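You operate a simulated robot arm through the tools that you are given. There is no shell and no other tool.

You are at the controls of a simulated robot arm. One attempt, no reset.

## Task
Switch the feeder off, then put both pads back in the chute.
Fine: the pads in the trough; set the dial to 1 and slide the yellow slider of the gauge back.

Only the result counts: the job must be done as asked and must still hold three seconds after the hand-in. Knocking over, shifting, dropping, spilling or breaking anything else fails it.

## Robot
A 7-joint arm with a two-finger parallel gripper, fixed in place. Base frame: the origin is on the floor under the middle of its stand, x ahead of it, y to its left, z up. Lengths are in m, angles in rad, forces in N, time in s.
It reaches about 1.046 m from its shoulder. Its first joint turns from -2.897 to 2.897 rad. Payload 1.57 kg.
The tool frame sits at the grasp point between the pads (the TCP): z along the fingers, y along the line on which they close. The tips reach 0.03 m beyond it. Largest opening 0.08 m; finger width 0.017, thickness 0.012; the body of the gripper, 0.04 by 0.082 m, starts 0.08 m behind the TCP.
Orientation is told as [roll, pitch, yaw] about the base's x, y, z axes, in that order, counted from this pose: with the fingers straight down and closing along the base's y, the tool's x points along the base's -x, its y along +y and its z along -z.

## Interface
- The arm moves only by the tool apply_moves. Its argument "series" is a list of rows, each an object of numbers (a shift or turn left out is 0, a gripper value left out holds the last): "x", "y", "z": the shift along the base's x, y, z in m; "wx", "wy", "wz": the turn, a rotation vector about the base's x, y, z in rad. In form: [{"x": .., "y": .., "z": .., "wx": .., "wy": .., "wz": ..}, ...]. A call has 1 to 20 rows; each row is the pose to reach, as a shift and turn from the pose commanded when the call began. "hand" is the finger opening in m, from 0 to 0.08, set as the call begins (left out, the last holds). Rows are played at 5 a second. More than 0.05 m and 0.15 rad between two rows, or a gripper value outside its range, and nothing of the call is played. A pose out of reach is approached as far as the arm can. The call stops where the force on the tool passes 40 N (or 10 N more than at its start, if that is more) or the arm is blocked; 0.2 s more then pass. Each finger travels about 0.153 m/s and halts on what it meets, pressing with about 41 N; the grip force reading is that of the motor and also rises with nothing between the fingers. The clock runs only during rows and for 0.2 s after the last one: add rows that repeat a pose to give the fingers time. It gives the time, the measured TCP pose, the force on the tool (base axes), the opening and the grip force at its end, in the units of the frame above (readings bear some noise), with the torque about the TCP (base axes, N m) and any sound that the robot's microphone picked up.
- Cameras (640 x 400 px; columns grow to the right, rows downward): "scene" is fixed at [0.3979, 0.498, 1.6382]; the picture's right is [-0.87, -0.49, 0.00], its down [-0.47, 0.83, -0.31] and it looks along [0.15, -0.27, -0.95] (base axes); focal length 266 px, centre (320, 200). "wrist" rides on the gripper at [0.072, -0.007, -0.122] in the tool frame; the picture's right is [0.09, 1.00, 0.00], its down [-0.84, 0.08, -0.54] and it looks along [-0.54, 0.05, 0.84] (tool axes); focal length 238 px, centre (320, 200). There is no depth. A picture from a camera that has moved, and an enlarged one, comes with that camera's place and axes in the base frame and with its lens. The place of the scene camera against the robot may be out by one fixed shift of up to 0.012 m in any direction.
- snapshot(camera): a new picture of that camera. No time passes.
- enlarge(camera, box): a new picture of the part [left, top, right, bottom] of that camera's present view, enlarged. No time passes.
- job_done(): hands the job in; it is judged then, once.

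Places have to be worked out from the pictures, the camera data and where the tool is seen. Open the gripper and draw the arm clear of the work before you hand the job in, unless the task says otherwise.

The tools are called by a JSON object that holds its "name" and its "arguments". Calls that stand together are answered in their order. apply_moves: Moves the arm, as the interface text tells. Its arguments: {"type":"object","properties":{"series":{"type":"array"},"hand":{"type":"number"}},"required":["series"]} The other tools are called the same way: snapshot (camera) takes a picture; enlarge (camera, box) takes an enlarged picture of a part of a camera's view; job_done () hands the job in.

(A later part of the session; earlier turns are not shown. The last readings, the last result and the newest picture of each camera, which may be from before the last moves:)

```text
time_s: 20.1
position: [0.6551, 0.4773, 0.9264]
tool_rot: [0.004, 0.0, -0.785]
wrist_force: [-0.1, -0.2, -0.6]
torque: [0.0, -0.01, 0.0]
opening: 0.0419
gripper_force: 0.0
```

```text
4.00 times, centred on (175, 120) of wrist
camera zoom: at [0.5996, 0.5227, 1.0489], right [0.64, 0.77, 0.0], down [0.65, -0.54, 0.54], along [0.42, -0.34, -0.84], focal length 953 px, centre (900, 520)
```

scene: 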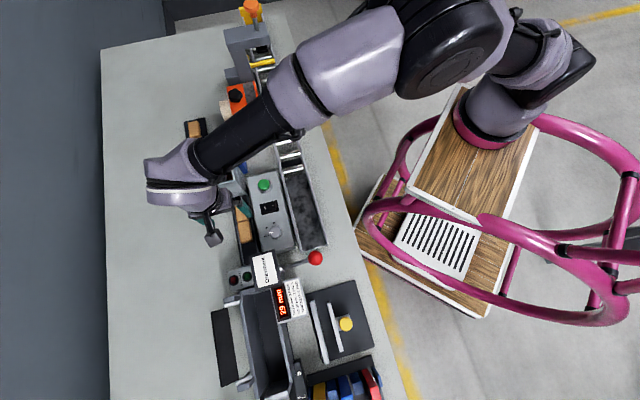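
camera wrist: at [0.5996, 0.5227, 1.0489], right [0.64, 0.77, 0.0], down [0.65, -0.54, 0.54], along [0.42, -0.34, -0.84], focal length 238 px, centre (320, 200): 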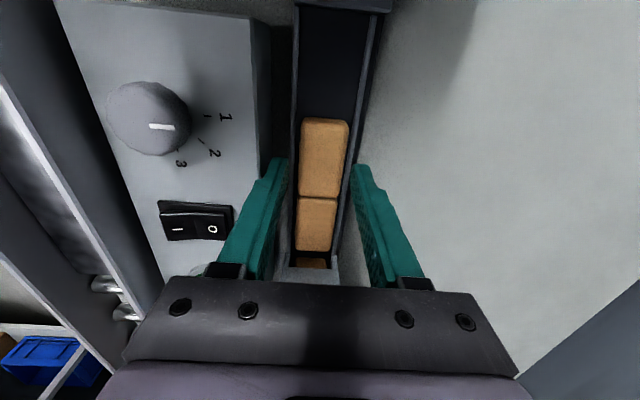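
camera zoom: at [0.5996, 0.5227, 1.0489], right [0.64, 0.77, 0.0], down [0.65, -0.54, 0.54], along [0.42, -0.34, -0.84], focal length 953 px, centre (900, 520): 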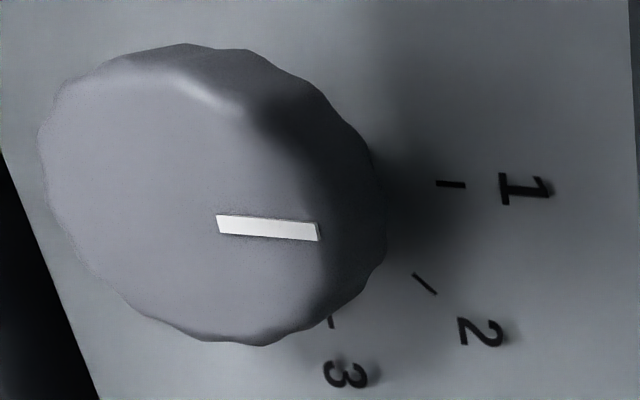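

Pointer and tick 1 are parallel to within about 1°, so the dial is on 1. Pad A's centre is about 1.2 mm farther in +u than the tool axis; I correct that and lower gently toward the wall tops to find their height by touch.

{"name": "apply_moves", "arguments": {"series": [{"x": 0.0009, "y": 0.0009, "z": -0.006}, {"x": 0.0009, "y": 0.0009, "z": -0.012}, {"x": 0.0009, "y": 0.0009, "z": -0.016}, {"x": 0.0009, "y": 0.0009, "z": -0.018}]}}

{"name": "enlarge", "arguments": {"camera": "wrist", "box": [260, 90, 380, 190]}}

```text
time_s: 21.1
position: [0.6567, 0.4769, 0.9111]
tool_rot: [0.002, 0.0, -0.786]
wrist_force: [-0.1, 0.6, -0.2]
torque: [0.02, -0.01, 0.0]
opening: 0.042
gripper_force: 0.1
```

```text
4.00 times, centred on (320, 140) of wrist
camera zoom: at [0.6014, 0.5231, 1.0325], right [0.64, 0.77, 0.0], down [0.65, -0.54, 0.54], along [0.42, -0.34, -0.84], focal length 953 px, centre (320, 440)
```

zoom: 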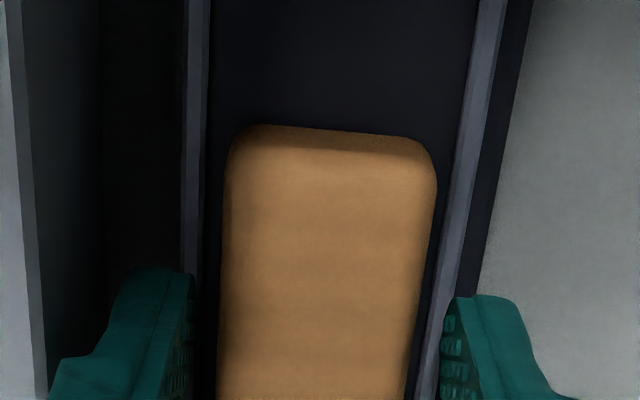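

No contact yet at tip z≈0.881. I continue down in small steps.

{"name": "apply_moves", "arguments": {"series": [{"z": -0.002}, {"z": -0.004}]}}

{"name": "apply_moves", "arguments": {"series": [{"z": -0.002}, {"z": -0.004}]}}

```text
time_s: 21.7
position: [0.6567, 0.4786, 0.9057]
tool_rot: [0.003, 0.002, -0.786]
wrist_force: [0.0, 1.0, -0.7]
torque: [-0.01, 0.0, 0.01]
opening: 0.0418
gripper_force: 0.0
```

```text
time_s: 22.3
position: [0.6579, 0.4788, 0.9027]
tool_rot: [0.003, 0.0, -0.785]
wrist_force: [0.8, -0.3, -0.6]
torque: [0.0, -0.01, 0.0]
opening: 0.042
gripper_force: 0.1
```

Still free at tip z≈0.874. I look, then keep going down in 2 mm steps.

{"name": "apply_moves", "arguments": {"series": [{"z": -0.002}, {"z": -0.004}]}}

{"name": "enlarge", "arguments": {"camera": "wrist", "box": [260, 90, 380, 190]}}

{"name": "enlarge", "arguments": {"camera": "scene", "box": [210, 190, 280, 240]}}

```text
time_s: 22.9
position: [0.6568, 0.4784, 0.9018]
tool_rot: [0.005, 0.0, -0.786]
wrist_force: [-1.2, -1.2, 21.8]
torque: [-0.48, 0.38, -0.07]
opening: 0.0431
gripper_force: 0.5
```

```text
4.00 times, centred on (320, 140) of wrist
camera zoom: at [0.6017, 0.5235, 1.0245], right [0.64, 0.77, 0.01], down [0.64, -0.54, 0.54], along [0.42, -0.34, -0.84], focal length 953 px, centre (320, 440)
```

zoom: 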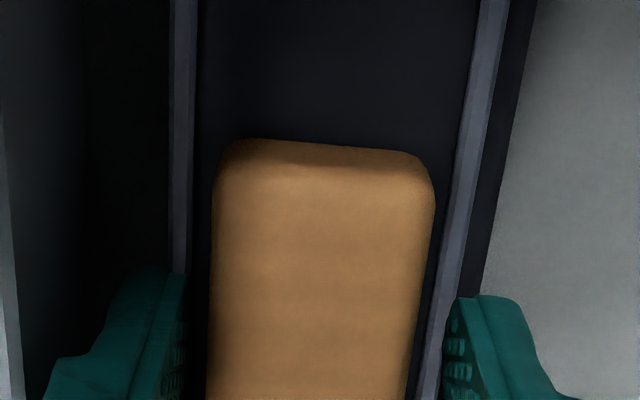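

```text
8.00 times, centred on (245, 215) of scene
camera zoom: at [0.3979, 0.498, 1.6382], right [-0.87, -0.49, 0.0], down [-0.47, 0.83, -0.31], along [0.15, -0.27, -0.95], focal length 2129 px, centre (920, 80)
```

zoom: 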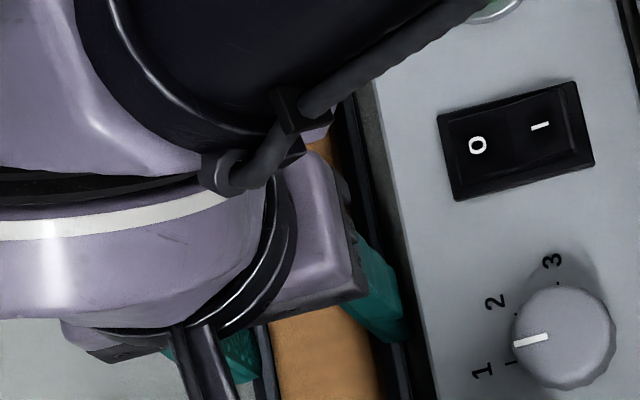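

Contact: the near fingertip is on the near wall top at z≈0.872, so the pads stand about 10 mm above the walls, enough to grip. I lift 3 mm off and close on pad A.

{"name": "apply_moves", "arguments": {"series": [{"z": 0.0035}, {"z": 0.0035}]}}

{"name": "apply_moves", "arguments": {"series": [{}, {}, {}], "hand": 0.0}}

{"name": "enlarge", "arguments": {"camera": "wrist", "box": [260, 90, 380, 190]}}

```text
time_s: 23.5
position: [0.6567, 0.4766, 0.9028]
tool_rot: [0.002, 0.001, -0.787]
wrist_force: [0.3, 1.7, 3.5]
torque: [-0.05, 0.05, 0.05]
opening: 0.0413
gripper_force: 0.2
```

```text
time_s: 24.3
position: [0.6573, 0.4766, 0.9033]
tool_rot: [0.001, 0.0, -0.786]
wrist_force: [-0.2, -0.5, 1.1]
torque: [0.0, -0.03, 0.01]
opening: 0.032
gripper_force: 40.4
```

```text
4.00 times, centred on (320, 140) of wrist
camera zoom: at [0.6015, 0.5227, 1.0251], right [0.64, 0.77, 0.0], down [0.65, -0.54, 0.54], along [0.42, -0.34, -0.84], focal length 953 px, centre (320, 440)
```

zoom: 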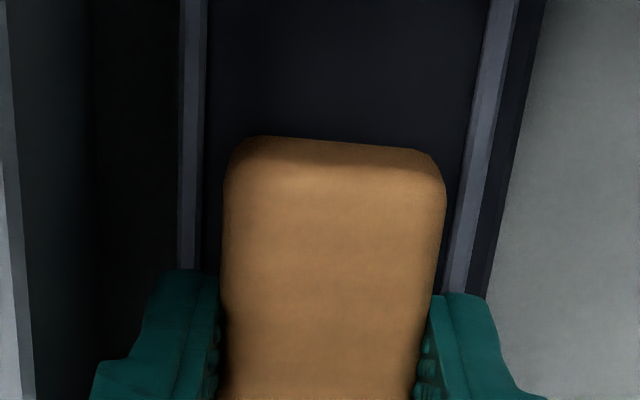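

The fingers hold pad A (opening 32 mm). I lift it slowly and check.

{"name": "apply_moves", "arguments": {"series": [{"z": 0.005}, {"z": 0.012}, {"z": 0.025}, {"z": 0.045}, {"z": 0.06}]}}

{"name": "snapshot", "arguments": {"camera": "wrist"}}

{"name": "enlarge", "arguments": {"camera": "wrist", "box": [260, 90, 380, 190]}}

{"name": "enlarge", "arguments": {"camera": "scene", "box": [200, 180, 290, 240]}}

```text
time_s: 25.5
position: [0.6586, 0.4797, 0.9621]
tool_rot: [0.003, -0.001, -0.784]
wrist_force: [-0.3, -0.6, 0.2]
torque: [-0.02, -0.01, 0.04]
opening: 0.0319
gripper_force: 40.4
```

```text
taken
camera wrist: at [0.6017, 0.5249, 1.0846], right [0.64, 0.77, 0.0], down [0.65, -0.54, 0.54], along [0.42, -0.34, -0.84], focal length 238 px, centre (320, 200)
```

wrist: 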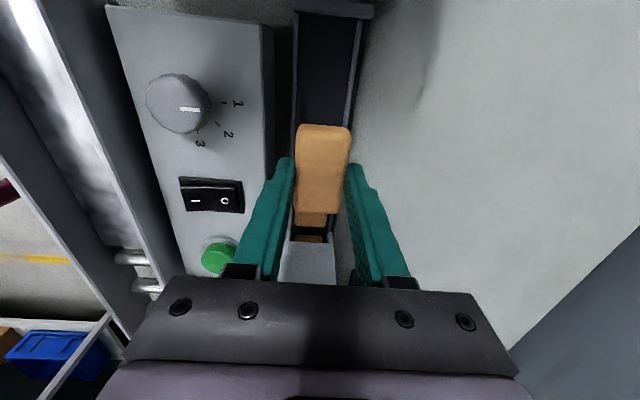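

```text
4.00 times, centred on (320, 140) of wrist
camera zoom: at [0.6017, 0.5249, 1.0846], right [0.64, 0.77, 0.0], down [0.65, -0.54, 0.54], along [0.42, -0.34, -0.84], focal length 953 px, centre (320, 440)
```

zoom: 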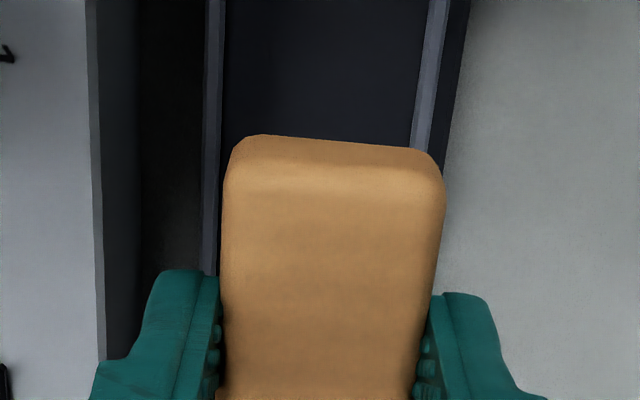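

```text
6.67 times, centred on (245, 210) of scene
camera zoom: at [0.3979, 0.498, 1.6382], right [-0.87, -0.49, 0.0], down [-0.47, 0.83, -0.31], along [0.15, -0.27, -0.95], focal length 1774 px, centre (820, 133)
```

zoom: 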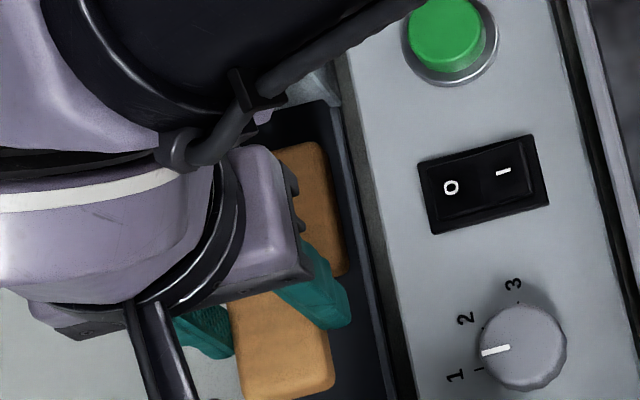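

Pad A is held level and clear. Before inserting it I want a precise view of the chute's opening, so I raise it and move sideways to put the chute beside the fingers in the wrist view.

{"name": "apply_moves", "arguments": {"series": [{"z": 0.03}, {"z": 0.06}, {"x": -0.008, "y": -0.023, "z": 0.09}, {"x": -0.016, "y": -0.046, "z": 0.12}, {"x": -0.024, "y": -0.069, "z": 0.15}, {"x": -0.032, "y": -0.092, "z": 0.1665}, {"x": -0.04, "y": -0.115, "z": 0.1665}, {"x": -0.048, "y": -0.138, "z": 0.1665}, {"x": -0.048, "y": -0.138, "z": 0.1665}]}}

{"name": "snapshot", "arguments": {"camera": "wrist"}}

{"name": "snapshot", "arguments": {"camera": "scene"}}

```text
time_s: 27.5
position: [0.6099, 0.3395, 1.128]
tool_rot: [0.003, -0.001, -0.786]
wrist_force: [-1.1, 1.1, -0.2]
torque: [-0.01, 0.02, 0.02]
opening: 0.0322
gripper_force: 40.5
```

```text
taken
camera wrist: at [0.5535, 0.3838, 1.2513], right [0.64, 0.77, 0.0], down [0.65, -0.54, 0.54], along [0.42, -0.34, -0.84], focal length 238 px, centre (320, 200)
```

wrist: 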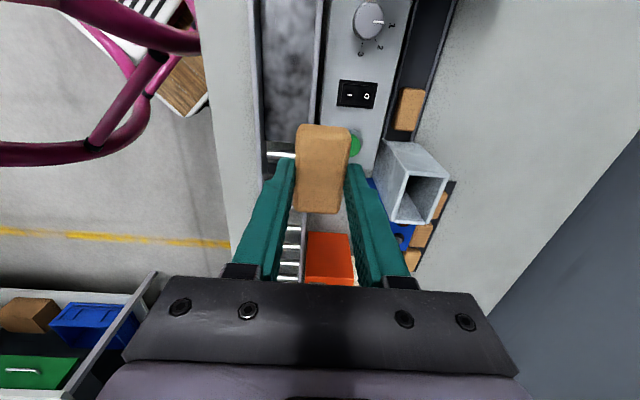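

```text
taken
```

scene: 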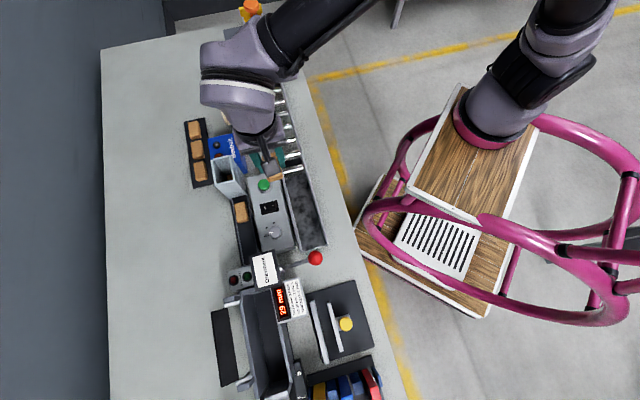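

The chute opening is now in clear view, and pad B alone is left in the trough. I zoom on the chute in both cameras and on the held pad.

{"name": "enlarge", "arguments": {"camera": "wrist", "box": [360, 130, 470, 240]}}

{"name": "enlarge", "arguments": {"camera": "scene", "box": [195, 145, 255, 200]}}

{"name": "enlarge", "arguments": {"camera": "wrist", "box": [260, 110, 390, 220]}}

{"name": "enlarge", "arguments": {"camera": "scene", "box": [240, 130, 300, 190]}}

```text
3.64 times, centred on (415, 185) of wrist
camera zoom: at [0.5535, 0.3838, 1.2513], right [0.64, 0.77, 0.0], down [0.65, -0.54, 0.54], along [0.42, -0.34, -0.84], focal length 867 px, centre (-26, 254)
```

zoom: 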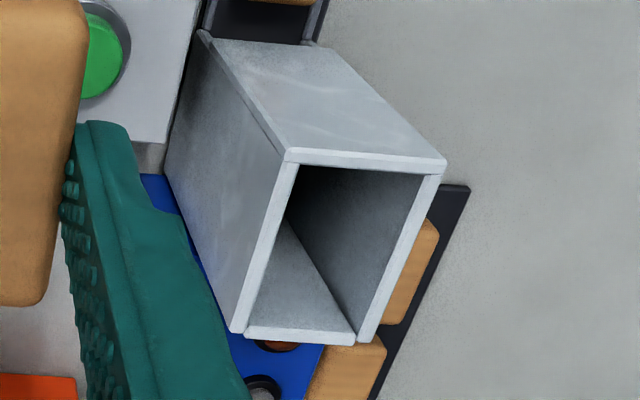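

```text
7.27 times, centred on (225, 172) of scene
camera zoom: at [0.3979, 0.498, 1.6382], right [-0.87, -0.49, 0.0], down [-0.47, 0.83, -0.31], along [0.15, -0.27, -0.95], focal length 1936 px, centre (1011, 400)
```

zoom: 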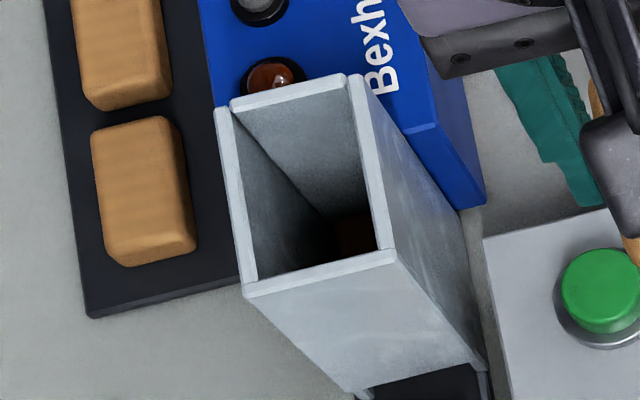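

```text
3.64 times, centred on (325, 165) of wrist
camera zoom: at [0.5535, 0.3838, 1.2513], right [0.64, 0.77, 0.0], down [0.65, -0.54, 0.54], along [0.42, -0.34, -0.84], focal length 867 px, centre (302, 327)
```

zoom: 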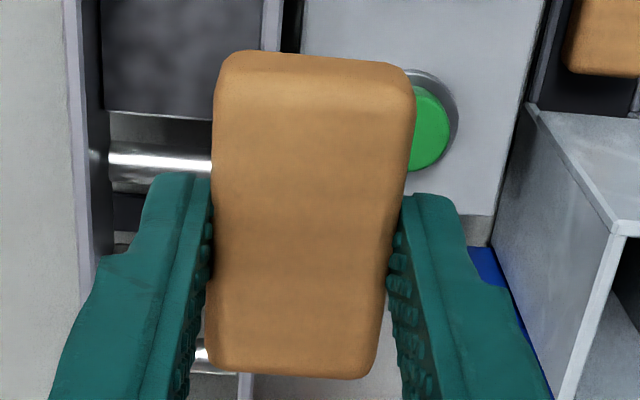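

```text
6.67 times, centred on (270, 160) of scene
camera zoom: at [0.3979, 0.498, 1.6382], right [-0.87, -0.49, 0.0], down [-0.47, 0.83, -0.31], along [0.15, -0.27, -0.95], focal length 1774 px, centre (653, 467)
```

zoom: 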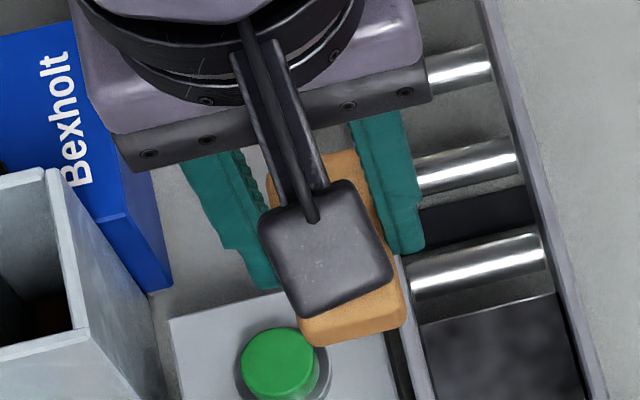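

The chute's inner opening measures about u 0.780–0.820 and v −0.3025…−0.2372 (about 40×65 mm), centre about (0.756, 0.376), top z≈1.00. I carry pad A over it with the fingertips about 20 mm above the rim and inspect.

{"name": "apply_moves", "arguments": {"series": [{"x": 0.03, "y": 0.0075}, {"x": 0.06, "y": 0.015}, {"x": 0.09, "y": 0.0225}, {"x": 0.12, "y": 0.03}, {"x": 0.1478, "y": 0.0369}, {"x": 0.1478, "y": 0.0369, "z": -0.03}, {"x": 0.1478, "y": 0.0369, "z": -0.06}, {"x": 0.1478, "y": 0.0369, "z": -0.08}, {"x": 0.1478, "y": 0.0369, "z": -0.08}]}}

{"name": "snapshot", "arguments": {"camera": "wrist"}}

{"name": "enlarge", "arguments": {"camera": "wrist", "box": [240, 100, 400, 230]}}

{"name": "enlarge", "arguments": {"camera": "scene", "box": [190, 130, 270, 200]}}

```text
time_s: 29.5
position: [0.7594, 0.3787, 1.0506]
tool_rot: [0.002, 0.0, -0.785]
wrist_force: [0.1, 0.0, 0.3]
torque: [-0.01, 0.01, -0.05]
opening: 0.0318
gripper_force: 40.5
```

```text
taken
camera wrist: at [0.7028, 0.4232, 1.1729], right [0.64, 0.77, 0.0], down [0.65, -0.54, 0.54], along [0.42, -0.34, -0.84], focal length 238 px, centre (320, 200)
```

wrist: 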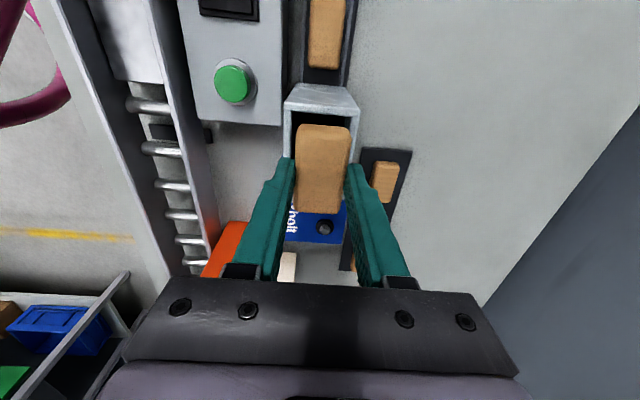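

```text
3.08 times, centred on (320, 165) of wrist
camera zoom: at [0.7028, 0.4232, 1.1729], right [0.64, 0.77, 0.0], down [0.65, -0.54, 0.54], along [0.42, -0.34, -0.84], focal length 733 px, centre (320, 308)
```

zoom: 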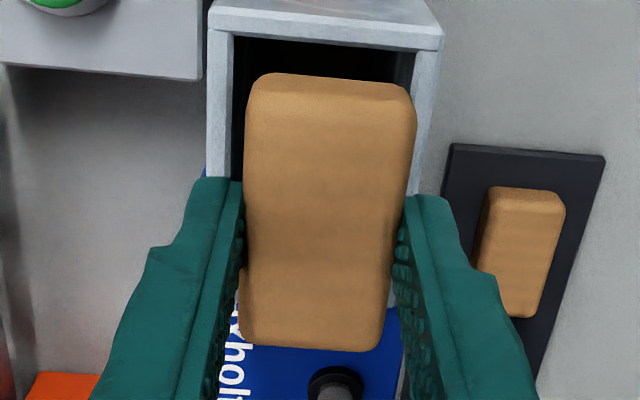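

```text
5.71 times, centred on (230, 165) of scene
camera zoom: at [0.3979, 0.498, 1.6382], right [-0.87, -0.49, 0.0], down [-0.47, 0.83, -0.31], along [0.15, -0.27, -0.95], focal length 1521 px, centre (834, 400)
```

zoom: 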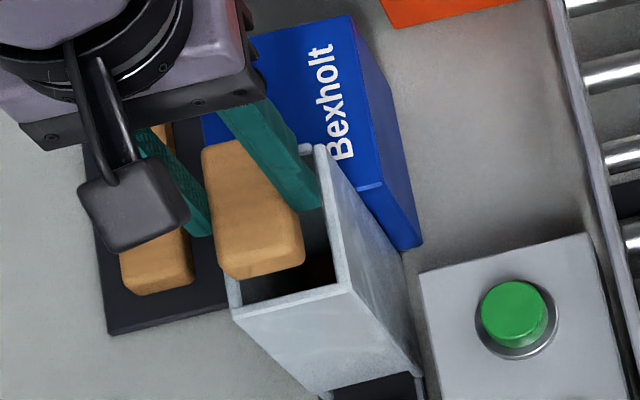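

The actual pose (from the camera pose) seems about 2.5–3 mm off the command in +u here. I zoom in on the rims to measure the misalignment directly.

{"name": "enlarge", "arguments": {"camera": "wrist", "box": [270, 80, 370, 170]}}

{"name": "enlarge", "arguments": {"camera": "scene", "box": [212, 150, 254, 186]}}

```text
4.44 times, centred on (320, 125) of wrist
camera zoom: at [0.7028, 0.4232, 1.1729], right [0.64, 0.77, 0.0], down [0.65, -0.54, 0.54], along [0.42, -0.34, -0.84], focal length 1059 px, centre (320, 533)
```

zoom: 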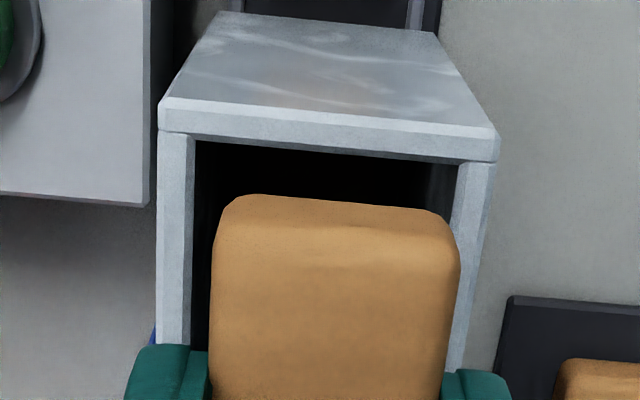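

```text
11.11 times, centred on (233, 168) of scene
camera zoom: at [0.3979, 0.498, 1.6382], right [-0.87, -0.49, 0.0], down [-0.47, 0.83, -0.31], along [0.15, -0.27, -0.95], focal length 2957 px, centre (1287, 556)
```

zoom: 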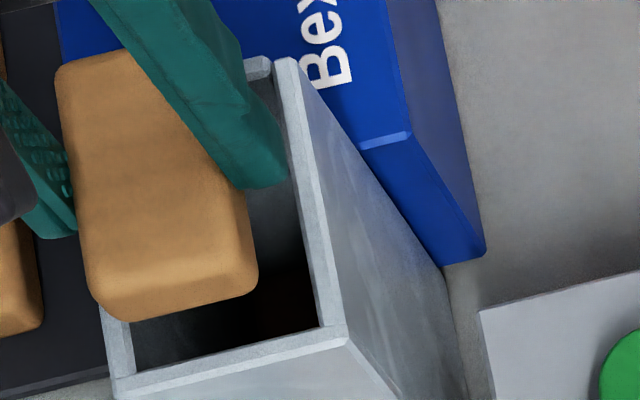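

The image shows the pad about 2 mm too far in +u relative to the opening, with v aligned within a millimetre. I shift −2.1 mm in u and lower slowly into the opening, watching the force.

{"name": "apply_moves", "arguments": {"series": [{"x": -0.0015, "y": -0.0015}, {"x": -0.0015, "y": -0.0015, "z": -0.004}, {"x": -0.0015, "y": -0.0015, "z": -0.008}, {"x": -0.0015, "y": -0.0015, "z": -0.008}]}}

{"name": "enlarge", "arguments": {"camera": "wrist", "box": [270, 80, 370, 170]}}

{"name": "enlarge", "arguments": {"camera": "scene", "box": [212, 150, 254, 186]}}

```text
time_s: 30.5
position: [0.7566, 0.3768, 1.0415]
tool_rot: [0.003, 0.001, -0.786]
wrist_force: [-0.1, -0.3, -1.1]
torque: [-0.04, 0.04, -0.02]
opening: 0.0317
gripper_force: 40.4
```

```text
4.44 times, centred on (320, 125) of wrist
camera zoom: at [0.701, 0.4214, 1.1633], right [0.64, 0.77, 0.0], down [0.65, -0.54, 0.54], along [0.42, -0.34, -0.84], focal length 1059 px, centre (320, 533)
```

zoom: 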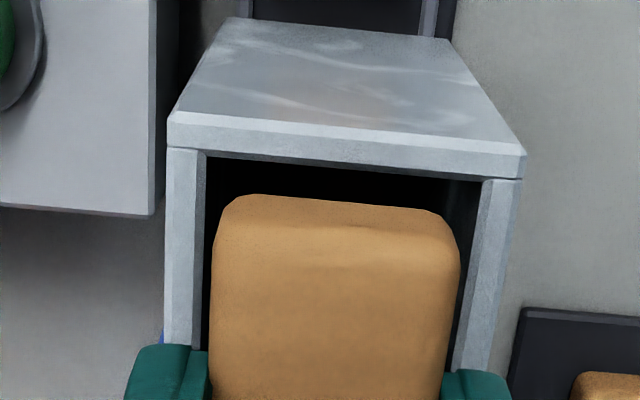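

```text
11.11 times, centred on (233, 168) of scene
camera zoom: at [0.3979, 0.498, 1.6382], right [-0.87, -0.49, 0.0], down [-0.47, 0.83, -0.31], along [0.15, -0.27, -0.95], focal length 2957 px, centre (1287, 556)
```

zoom: 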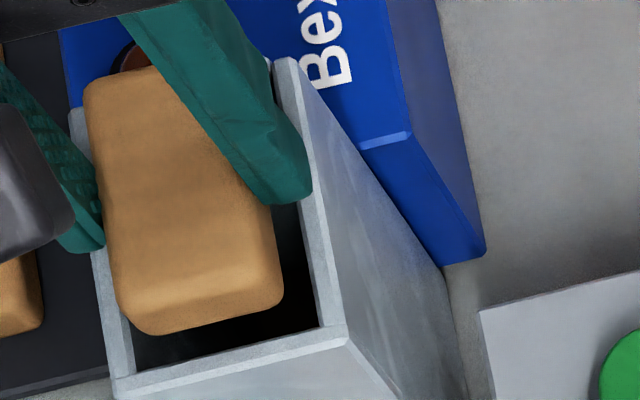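

Now centred to within about 0.3 mm in both directions. I lower further until the fingertips are just above the rim.

{"name": "apply_moves", "arguments": {"series": [{"z": -0.003}, {"z": -0.006}, {"z": -0.008}, {"z": -0.008}]}}

{"name": "enlarge", "arguments": {"camera": "wrist", "box": [270, 80, 370, 170]}}

{"name": "enlarge", "arguments": {"camera": "scene", "box": [212, 150, 254, 186]}}

```text
time_s: 31.5
position: [0.7575, 0.3757, 1.0331]
tool_rot: [0.001, 0.0, -0.785]
wrist_force: [-0.1, -1.0, -0.6]
torque: [0.03, -0.01, 0.02]
opening: 0.032
gripper_force: 40.2
```

```text
4.44 times, centred on (320, 125) of wrist
camera zoom: at [0.7007, 0.421, 1.1556], right [0.64, 0.77, 0.0], down [0.65, -0.54, 0.54], along [0.42, -0.34, -0.84], focal length 1059 px, centre (320, 533)
```

zoom: 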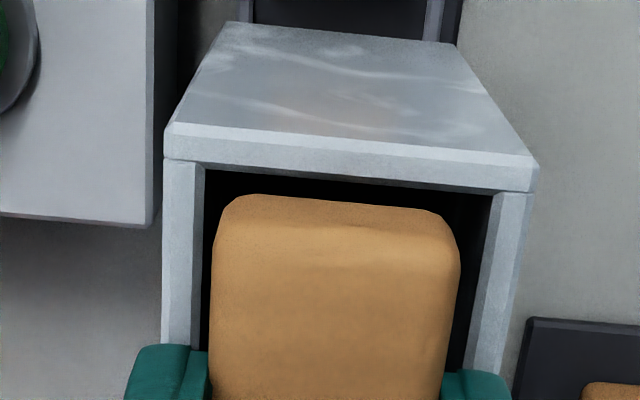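

```text
11.11 times, centred on (233, 168) of scene
camera zoom: at [0.3979, 0.498, 1.6382], right [-0.87, -0.49, 0.0], down [-0.47, 0.83, -0.31], along [0.15, -0.27, -0.95], focal length 2957 px, centre (1287, 556)
```

zoom: 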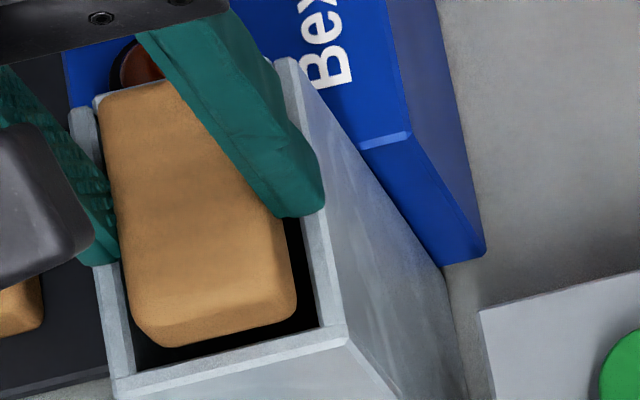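

No contact force so far, with the tips about 3 mm above the rim. To confirm that the pad is really inside the opening and centred lengthwise, I feel gently in +v for the front wall.

{"name": "apply_moves", "arguments": {"series": [{"x": -0.0007, "y": 0.0007}, {"x": -0.0014, "y": 0.0014}, {"x": -0.0021, "y": 0.0021}]}}

{"name": "enlarge", "arguments": {"camera": "scene", "box": [212, 150, 254, 186]}}

```text
time_s: 32.3
position: [0.7543, 0.3763, 1.0325]
tool_rot: [0.003, -0.001, -0.784]
wrist_force: [4.9, -5.6, -0.4]
torque: [-0.18, -0.12, 0.05]
opening: 0.032
gripper_force: 40.5
```

```text
11.11 times, centred on (233, 168) of scene
camera zoom: at [0.3979, 0.498, 1.6382], right [-0.87, -0.49, 0.0], down [-0.47, 0.83, -0.31], along [0.15, -0.27, -0.95], focal length 2957 px, centre (1287, 556)
```

zoom: 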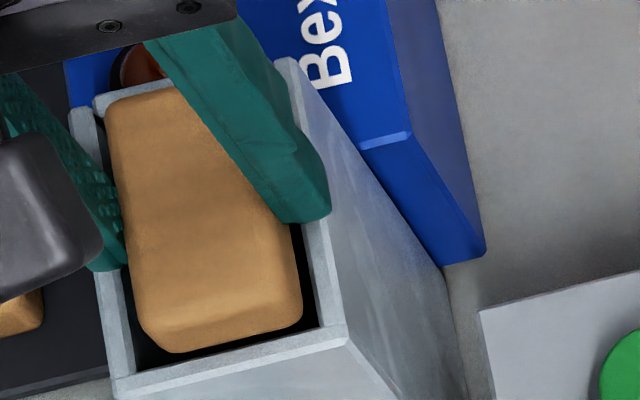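

The front wall answered with about 7 N at roughly +2.3 mm, so the pad is inside the opening. I back off to the middle and release it.

{"name": "apply_moves", "arguments": {"series": [{"x": 0.0007, "y": -0.0007}, {"x": 0.0013, "y": -0.0013}, {"x": 0.0013, "y": -0.0013}]}}

{"name": "apply_moves", "arguments": {"series": [{}, {}, {}, {}], "hand": 0.052}}

{"name": "enlarge", "arguments": {"camera": "scene", "box": [200, 145, 260, 200]}}

{"name": "enlarge", "arguments": {"camera": "wrist", "box": [260, 80, 380, 180]}}

```text
time_s: 33.1
position: [0.7539, 0.3763, 1.0329]
tool_rot: [0.002, 0.002, -0.783]
wrist_force: [2.0, -2.5, -1.1]
torque: [-0.08, -0.1, -0.01]
opening: 0.0321
gripper_force: 40.2
```

```text
time_s: 34.1
position: [0.754, 0.3754, 1.0342]
tool_rot: [0.001, 0.0, -0.786]
wrist_force: [0.7, -0.1, -0.7]
torque: [-0.02, 0.0, -0.01]
opening: 0.0521
gripper_force: 0.1
```

```text
7.27 times, centred on (230, 172) of scene
camera zoom: at [0.3979, 0.498, 1.6382], right [-0.87, -0.49, 0.0], down [-0.47, 0.83, -0.31], along [0.15, -0.27, -0.95], focal length 1936 px, centre (974, 400)
```

zoom: 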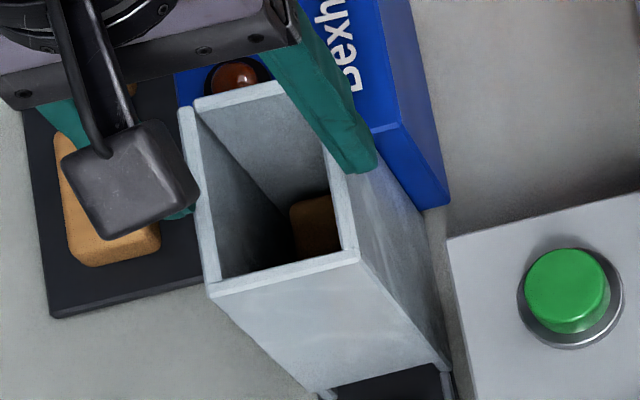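

```text
4.00 times, centred on (320, 130) of wrist
camera zoom: at [0.6989, 0.4209, 1.1557], right [0.64, 0.77, 0.0], down [0.65, -0.54, 0.54], along [0.42, -0.34, -0.84], focal length 953 px, centre (320, 480)
```

zoom: 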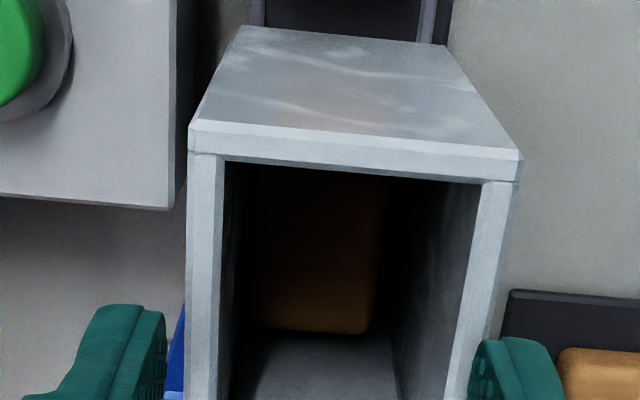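

Pad A lies flat inside the chute. I lift off and go look at pad B.

{"name": "apply_moves", "arguments": {"series": [{"z": 0.03}, {"z": 0.07}, {"x": -0.0235, "y": 0.025, "z": 0.07}, {"x": -0.047, "y": 0.05, "z": 0.07}, {"x": -0.0703, "y": 0.0746, "z": 0.05}, {"x": -0.0703, "y": 0.0746, "z": 0.02}, {"x": -0.0703, "y": 0.0746, "z": -0.014}, {"x": -0.0703, "y": 0.0746, "z": -0.014}]}}

{"name": "snapshot", "arguments": {"camera": "wrist"}}

{"name": "enlarge", "arguments": {"camera": "wrist", "box": [260, 90, 390, 200]}}

{"name": "snapshot", "arguments": {"camera": "scene"}}

```text
time_s: 35.9
position: [0.6842, 0.4534, 1.0174]
tool_rot: [0.003, 0.001, -0.784]
wrist_force: [0.0, -0.4, -0.6]
torque: [0.02, -0.01, 0.0]
opening: 0.0521
gripper_force: 0.0
```

```text
taken
camera wrist: at [0.6284, 0.4993, 1.1395], right [0.64, 0.77, 0.0], down [0.65, -0.54, 0.54], along [0.42, -0.34, -0.84], focal length 238 px, centre (320, 200)
```

wrist: 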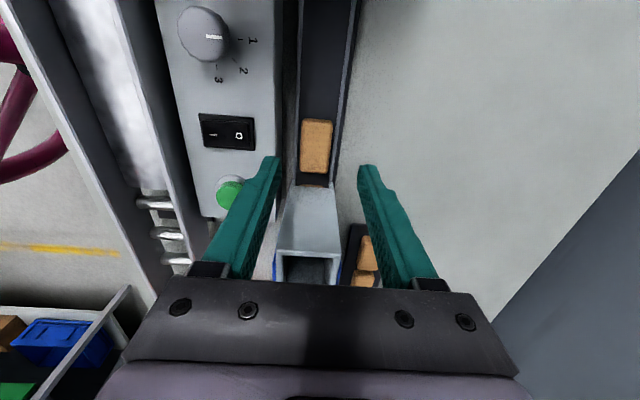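

```text
3.64 times, centred on (325, 145) of wrist
camera zoom: at [0.6284, 0.4993, 1.1395], right [0.64, 0.77, 0.0], down [0.65, -0.54, 0.54], along [0.42, -0.34, -0.84], focal length 867 px, centre (302, 400)
```

zoom: 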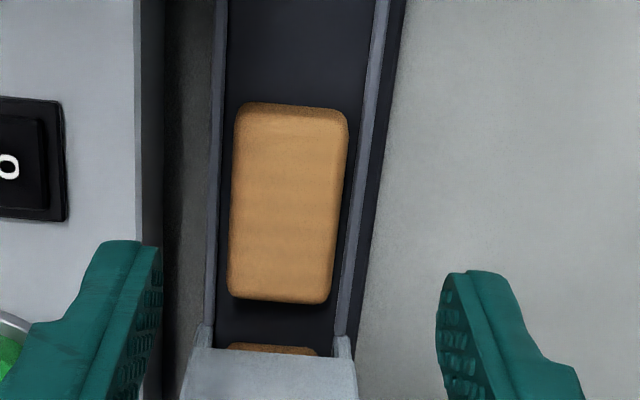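

```text
taken
```

scene: 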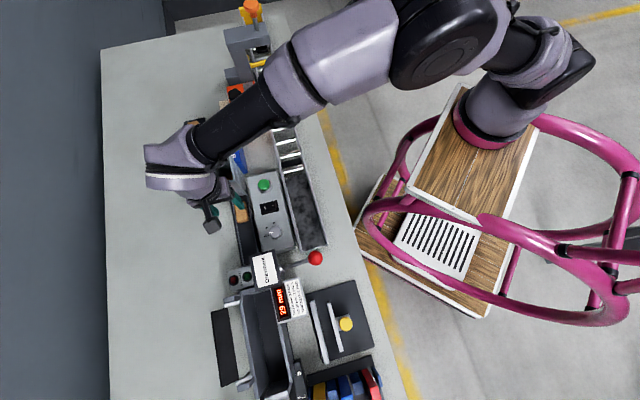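

Pad B sits centred in the trough at about u 0.801, v −0.188; the tool is 3.3 mm too far in +u and 24 mm downstream of it. I move over it, set the opening to 0.042 and come down to about 10 mm above the walls.

{"name": "apply_moves", "arguments": {"series": [{"x": 0.0074, "y": -0.0098}, {"x": 0.0148, "y": -0.0195}, {"x": 0.0148, "y": -0.0195, "z": -0.03}, {"x": 0.0148, "y": -0.0195, "z": -0.06}, {"x": 0.0148, "y": -0.0195, "z": -0.08}, {"x": 0.0148, "y": -0.0195, "z": -0.1}, {"x": 0.0148, "y": -0.0195, "z": -0.1}], "hand": 0.042}}

{"name": "enlarge", "arguments": {"camera": "wrist", "box": [260, 90, 380, 190]}}

{"name": "snapshot", "arguments": {"camera": "wrist"}}

```text
time_s: 37.5
position: [0.6984, 0.4315, 0.9168]
tool_rot: [0.001, 0.0, -0.784]
wrist_force: [0.7, 0.6, 0.4]
torque: [-0.01, 0.01, 0.01]
opening: 0.0418
gripper_force: 0.0
```

```text
4.00 times, centred on (320, 140) of wrist
camera zoom: at [0.6424, 0.4763, 1.0397], right [0.64, 0.77, 0.0], down [0.65, -0.54, 0.54], along [0.42, -0.34, -0.84], focal length 953 px, centre (320, 440)
```

zoom: 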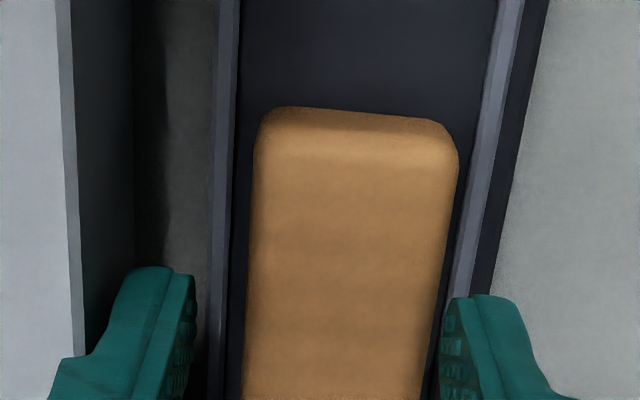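

```text
taken
camera wrist: at [0.6424, 0.4763, 1.0397], right [0.64, 0.77, 0.0], down [0.65, -0.54, 0.54], along [0.42, -0.34, -0.84], focal length 238 px, centre (320, 200)
```

wrist: 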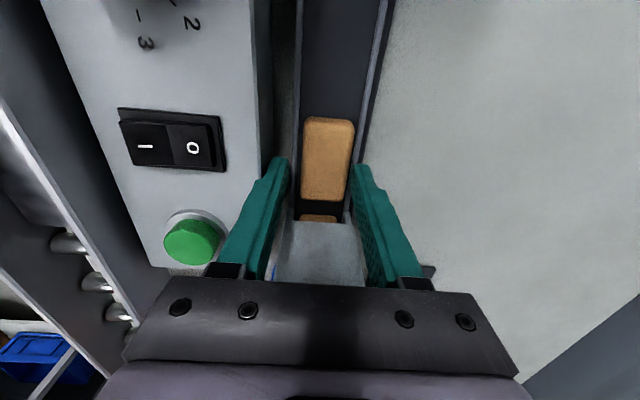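

Now the tool is about 4 mm short in u (the actual pose settles differently from the command). I correct by +4 mm in u, lower partway and re-check.

{"name": "apply_moves", "arguments": {"series": [{"x": 0.0014, "y": 0.0014}, {"x": 0.0028, "y": 0.0028}, {"x": 0.0028, "y": 0.0028, "z": -0.003}, {"x": 0.0028, "y": 0.0028, "z": -0.005}, {"x": 0.0028, "y": 0.0028, "z": -0.005}]}}

{"name": "enlarge", "arguments": {"camera": "wrist", "box": [260, 90, 380, 190]}}

```text
time_s: 38.7
position: [0.702, 0.4341, 0.915]
tool_rot: [0.003, 0.0, -0.785]
wrist_force: [-0.6, -0.5, -0.4]
torque: [-0.01, 0.03, 0.02]
opening: 0.0425
gripper_force: 0.1
```

```text
4.00 times, centred on (320, 140) of wrist
camera zoom: at [0.6466, 0.4791, 1.0367], right [0.64, 0.77, 0.0], down [0.65, -0.54, 0.54], along [0.42, -0.34, -0.84], focal length 953 px, centre (320, 440)
```

zoom: 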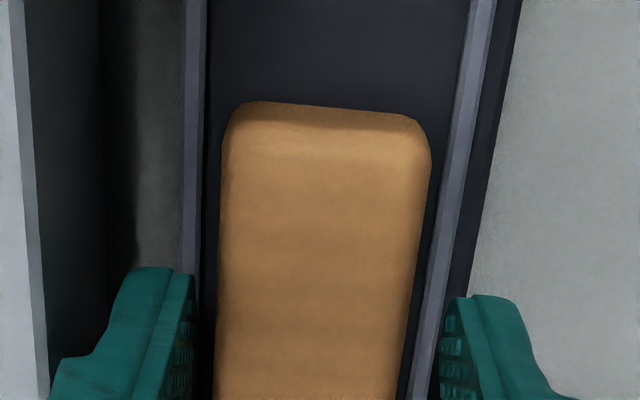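

Laterally within about 1 mm now; lengthwise the tool should go about 3 mm downstream to grip pad B as pad A was gripped. I apply that and lower to the grip height.

{"name": "apply_moves", "arguments": {"series": [{"x": -0.0026, "y": 0.0014}, {"x": -0.0026, "y": 0.0014, "z": -0.004}, {"x": -0.0026, "y": 0.0014, "z": -0.008}, {"x": -0.0026, "y": 0.0014, "z": -0.0105}, {"x": -0.0026, "y": 0.0014, "z": -0.0105}]}}

{"name": "enlarge", "arguments": {"camera": "wrist", "box": [260, 90, 380, 190]}}

```text
time_s: 39.9
position: [0.6994, 0.4371, 0.9028]
tool_rot: [0.001, -0.002, -0.787]
wrist_force: [-0.8, -0.2, -0.6]
torque: [0.0, 0.01, 0.02]
opening: 0.0419
gripper_force: 0.1
```

```text
4.00 times, centred on (320, 140) of wrist
camera zoom: at [0.6441, 0.4817, 1.0256], right [0.64, 0.77, 0.0], down [0.65, -0.54, 0.54], along [0.42, -0.34, -0.84], focal length 953 px, centre (320, 440)
```

zoom: 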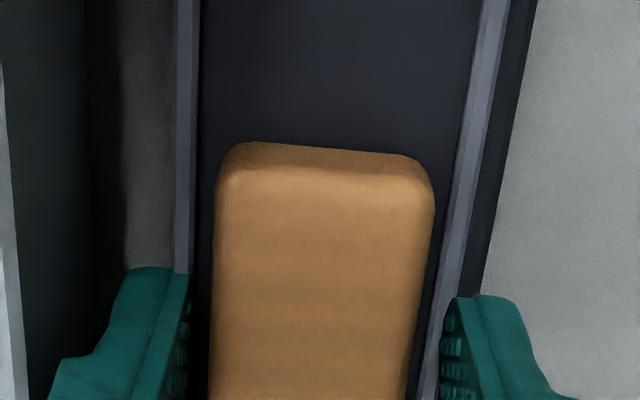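

The view matches pad A's grip (same height, centred, no contact force). I close on pad B.

{"name": "apply_moves", "arguments": {"series": [{}, {}, {}], "hand": 0.0}}

{"name": "apply_moves", "arguments": {"series": [{"z": 0.005}, {"z": 0.012}, {"z": 0.025}, {"z": 0.045}, {"z": 0.06}]}}

{"name": "enlarge", "arguments": {"camera": "wrist", "box": [260, 90, 380, 190]}}

{"name": "snapshot", "arguments": {"camera": "wrist"}}

```text
time_s: 40.7
position: [0.7008, 0.4362, 0.9041]
tool_rot: [0.001, 0.0, -0.785]
wrist_force: [-0.1, 0.3, -0.7]
torque: [-0.02, 0.0, 0.02]
opening: 0.032
gripper_force: 40.9
```

```text
time_s: 41.9
position: [0.6991, 0.4363, 0.9608]
tool_rot: [0.001, 0.0, -0.786]
wrist_force: [0.6, 0.2, -0.6]
torque: [0.03, 0.03, -0.02]
opening: 0.0321
gripper_force: 40.7
```

```text
4.00 times, centred on (320, 140) of wrist
camera zoom: at [0.6442, 0.4816, 1.0839], right [0.64, 0.77, 0.0], down [0.65, -0.54, 0.54], along [0.42, -0.34, -0.84], focal length 953 px, centre (320, 440)
```

zoom: 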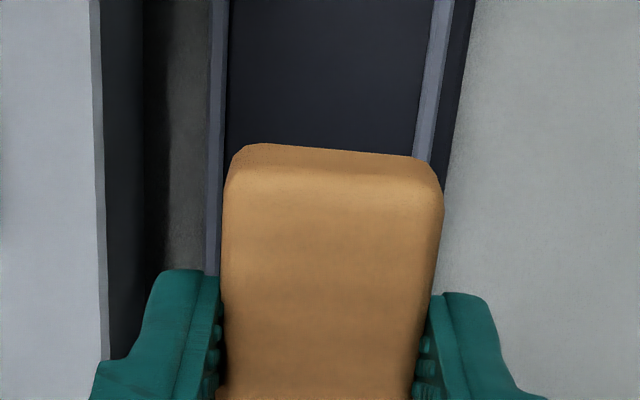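

```text
taken
camera wrist: at [0.6442, 0.4816, 1.0839], right [0.64, 0.77, 0.0], down [0.65, -0.54, 0.54], along [0.42, -0.34, -0.84], focal length 238 px, centre (320, 200)
```

wrist: 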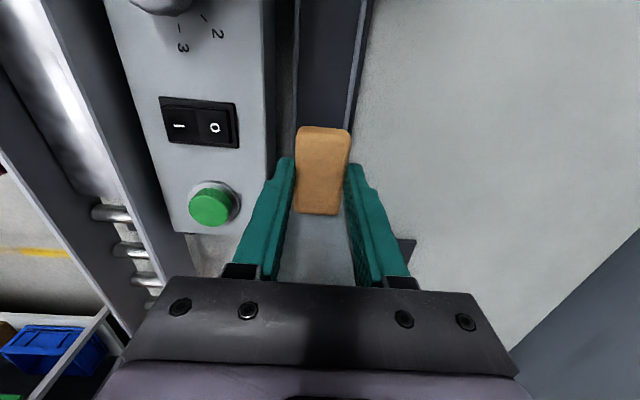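

Pad B is held, about 1 mm more upstream in the fingers than pad A was. I raise it well above the chute and carry it over, then check the alignment as before.

{"name": "apply_moves", "arguments": {"series": [{"z": 0.04}, {"z": 0.08}, {"z": 0.12}, {"z": 0.14}, {"x": 0.0182, "y": -0.0198, "z": 0.14}, {"x": 0.0363, "y": -0.0396, "z": 0.14}, {"x": 0.0545, "y": -0.0594, "z": 0.14}, {"x": 0.0545, "y": -0.0594, "z": 0.11}, {"x": 0.0545, "y": -0.0594, "z": 0.09}, {"x": 0.0545, "y": -0.0594, "z": 0.09}, {"x": 0.0545, "y": -0.0594, "z": 0.09}]}}

{"name": "enlarge", "arguments": {"camera": "wrist", "box": [270, 80, 370, 170]}}

{"name": "enlarge", "arguments": {"camera": "scene", "box": [200, 145, 260, 200]}}

```text
time_s: 44.3
position: [0.7555, 0.3776, 1.0539]
tool_rot: [0.002, 0.001, -0.786]
wrist_force: [0.7, 0.1, 0.4]
torque: [-0.01, 0.0, 0.01]
opening: 0.032
gripper_force: 40.3
```

```text
4.44 times, centred on (320, 125) of wrist
camera zoom: at [0.7004, 0.4228, 1.1765], right [0.64, 0.77, 0.0], down [0.65, -0.54, 0.54], along [0.42, -0.34, -0.84], focal length 1059 px, centre (320, 533)
```

zoom: 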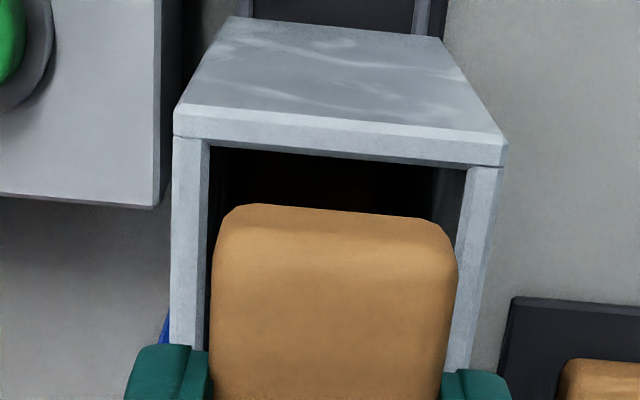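

```text
7.27 times, centred on (230, 172) of scene
camera zoom: at [0.3979, 0.498, 1.6382], right [-0.87, -0.49, 0.0], down [-0.47, 0.83, -0.31], along [0.15, -0.27, -0.95], focal length 1936 px, centre (974, 400)
```

zoom: 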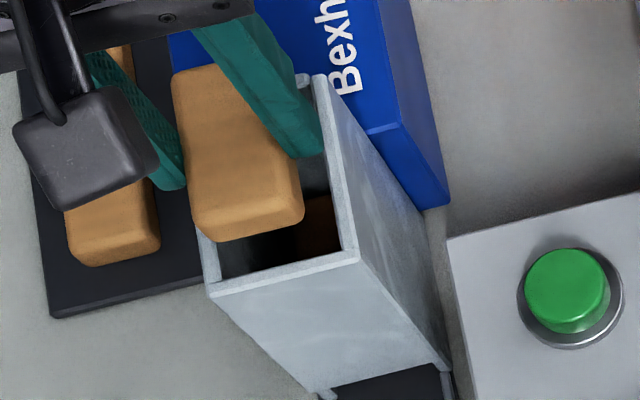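

Nearly aligned: about 0.5 mm too far in u and about 1 mm to go in +v. I correct and lower in two stages, watching the force.

{"name": "apply_moves", "arguments": {"series": [{"x": -0.0011, "y": 0.0004}, {"x": -0.0011, "y": 0.0004, "z": -0.005}, {"x": -0.0011, "y": 0.0004, "z": -0.01}, {"x": -0.0011, "y": 0.0004, "z": -0.013}, {"x": -0.0011, "y": 0.0004, "z": -0.013}]}}

{"name": "enlarge", "arguments": {"camera": "wrist", "box": [270, 80, 370, 170]}}

{"name": "enlarge", "arguments": {"camera": "scene", "box": [212, 150, 254, 186]}}

```text
time_s: 45.5
position: [0.7528, 0.3769, 1.0407]
tool_rot: [0.001, -0.002, -0.787]
wrist_force: [0.3, 0.0, 0.1]
torque: [0.0, 0.0, -0.01]
opening: 0.0318
gripper_force: 40.2
```

```text
4.44 times, centred on (320, 125) of wrist
camera zoom: at [0.6971, 0.4215, 1.1629], right [0.64, 0.77, 0.0], down [0.65, -0.54, 0.54], along [0.42, -0.34, -0.84], focal length 1059 px, centre (320, 533)
```

zoom: 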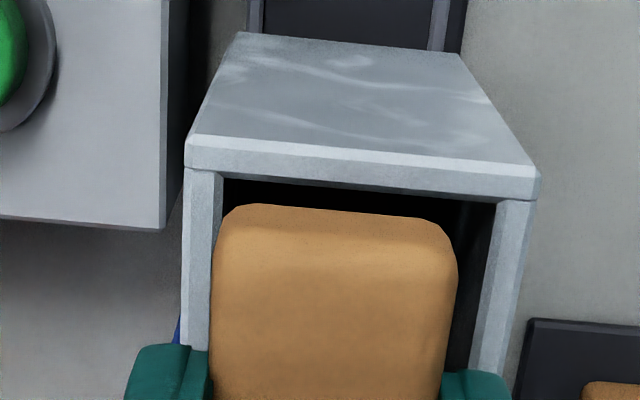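

```text
11.11 times, centred on (233, 168) of scene
camera zoom: at [0.3979, 0.498, 1.6382], right [-0.87, -0.49, 0.0], down [-0.47, 0.83, -0.31], along [0.15, -0.27, -0.95], focal length 2957 px, centre (1287, 556)
```

zoom: 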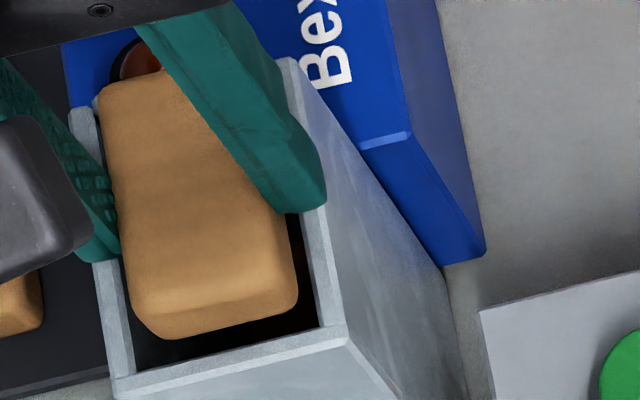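

The tool drifted about 2.7 mm toward −u as it settled, while it is still above the rim. I correct by +2.7 mm in u, let it settle, and check again before lowering.

{"name": "apply_moves", "arguments": {"series": [{"x": 0.0015, "y": 0.0006}, {"x": 0.003, "y": 0.0012}, {"x": 0.003, "y": 0.0012}, {"x": 0.003, "y": 0.0012}, {"x": 0.003, "y": 0.0012}]}}

{"name": "enlarge", "arguments": {"camera": "wrist", "box": [270, 80, 370, 170]}}

```text
time_s: 46.7
position: [0.7556, 0.3778, 1.0401]
tool_rot: [0.001, -0.001, -0.788]
wrist_force: [0.4, 0.0, -0.8]
torque: [0.0, -0.04, 0.0]
opening: 0.0319
gripper_force: 40.9
```

```text
4.44 times, centred on (320, 125) of wrist
camera zoom: at [0.7001, 0.4222, 1.1626], right [0.64, 0.77, 0.0], down [0.65, -0.54, 0.54], along [0.42, -0.34, -0.84], focal length 1059 px, centre (320, 533)
```

zoom: 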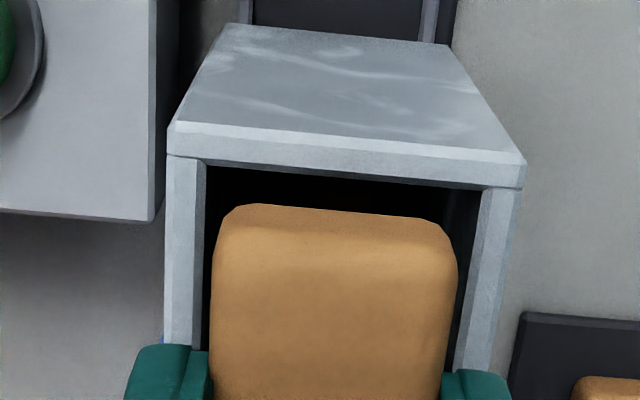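

Centred again (within 0.3 mm in u); I nudge +1 mm in v and lower to 3–4 mm above the rim.

{"name": "apply_moves", "arguments": {"series": [{"x": -0.0007, "y": 0.0007, "z": -0.003}, {"x": -0.0007, "y": 0.0007, "z": -0.006}, {"x": -0.0007, "y": 0.0007, "z": -0.0075}, {"x": -0.0007, "y": 0.0007, "z": -0.0075}, {"x": -0.0007, "y": 0.0007, "z": -0.0075}]}}

{"name": "enlarge", "arguments": {"camera": "wrist", "box": [270, 80, 370, 170]}}

{"name": "enlarge", "arguments": {"camera": "scene", "box": [212, 150, 254, 186]}}

```text
time_s: 47.9
position: [0.7563, 0.3787, 1.0324]
tool_rot: [0.003, 0.001, -0.786]
wrist_force: [-0.2, 0.5, 0.0]
torque: [0.04, -0.01, -0.01]
opening: 0.032
gripper_force: 41.0
```

```text
4.44 times, centred on (320, 125) of wrist
camera zoom: at [0.7001, 0.4235, 1.1549], right [0.64, 0.77, 0.0], down [0.65, -0.54, 0.54], along [0.42, -0.34, -0.84], focal length 1059 px, centre (320, 533)
```

zoom: 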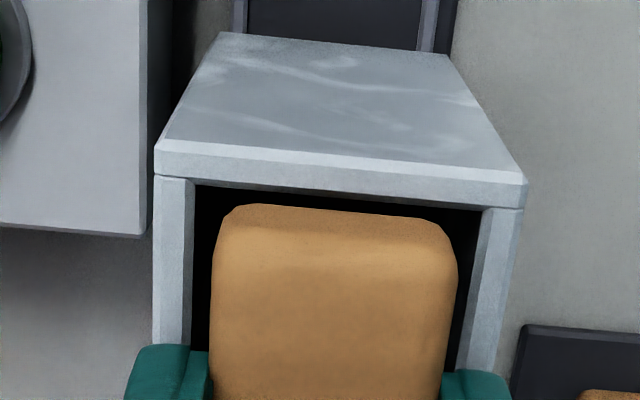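

```text
11.11 times, centred on (233, 168) of scene
camera zoom: at [0.3979, 0.498, 1.6382], right [-0.87, -0.49, 0.0], down [-0.47, 0.83, -0.31], along [0.15, -0.27, -0.95], focal length 2957 px, centre (1287, 556)
```

zoom: 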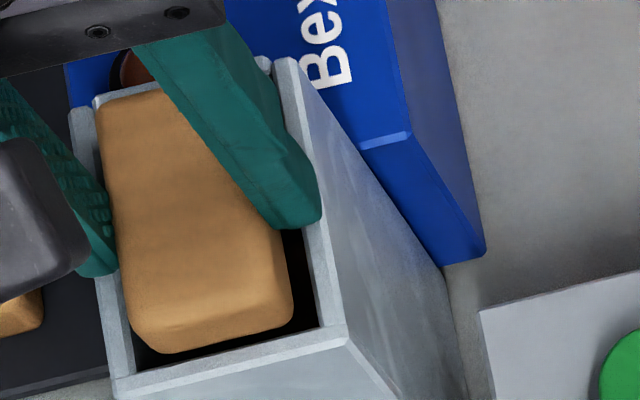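

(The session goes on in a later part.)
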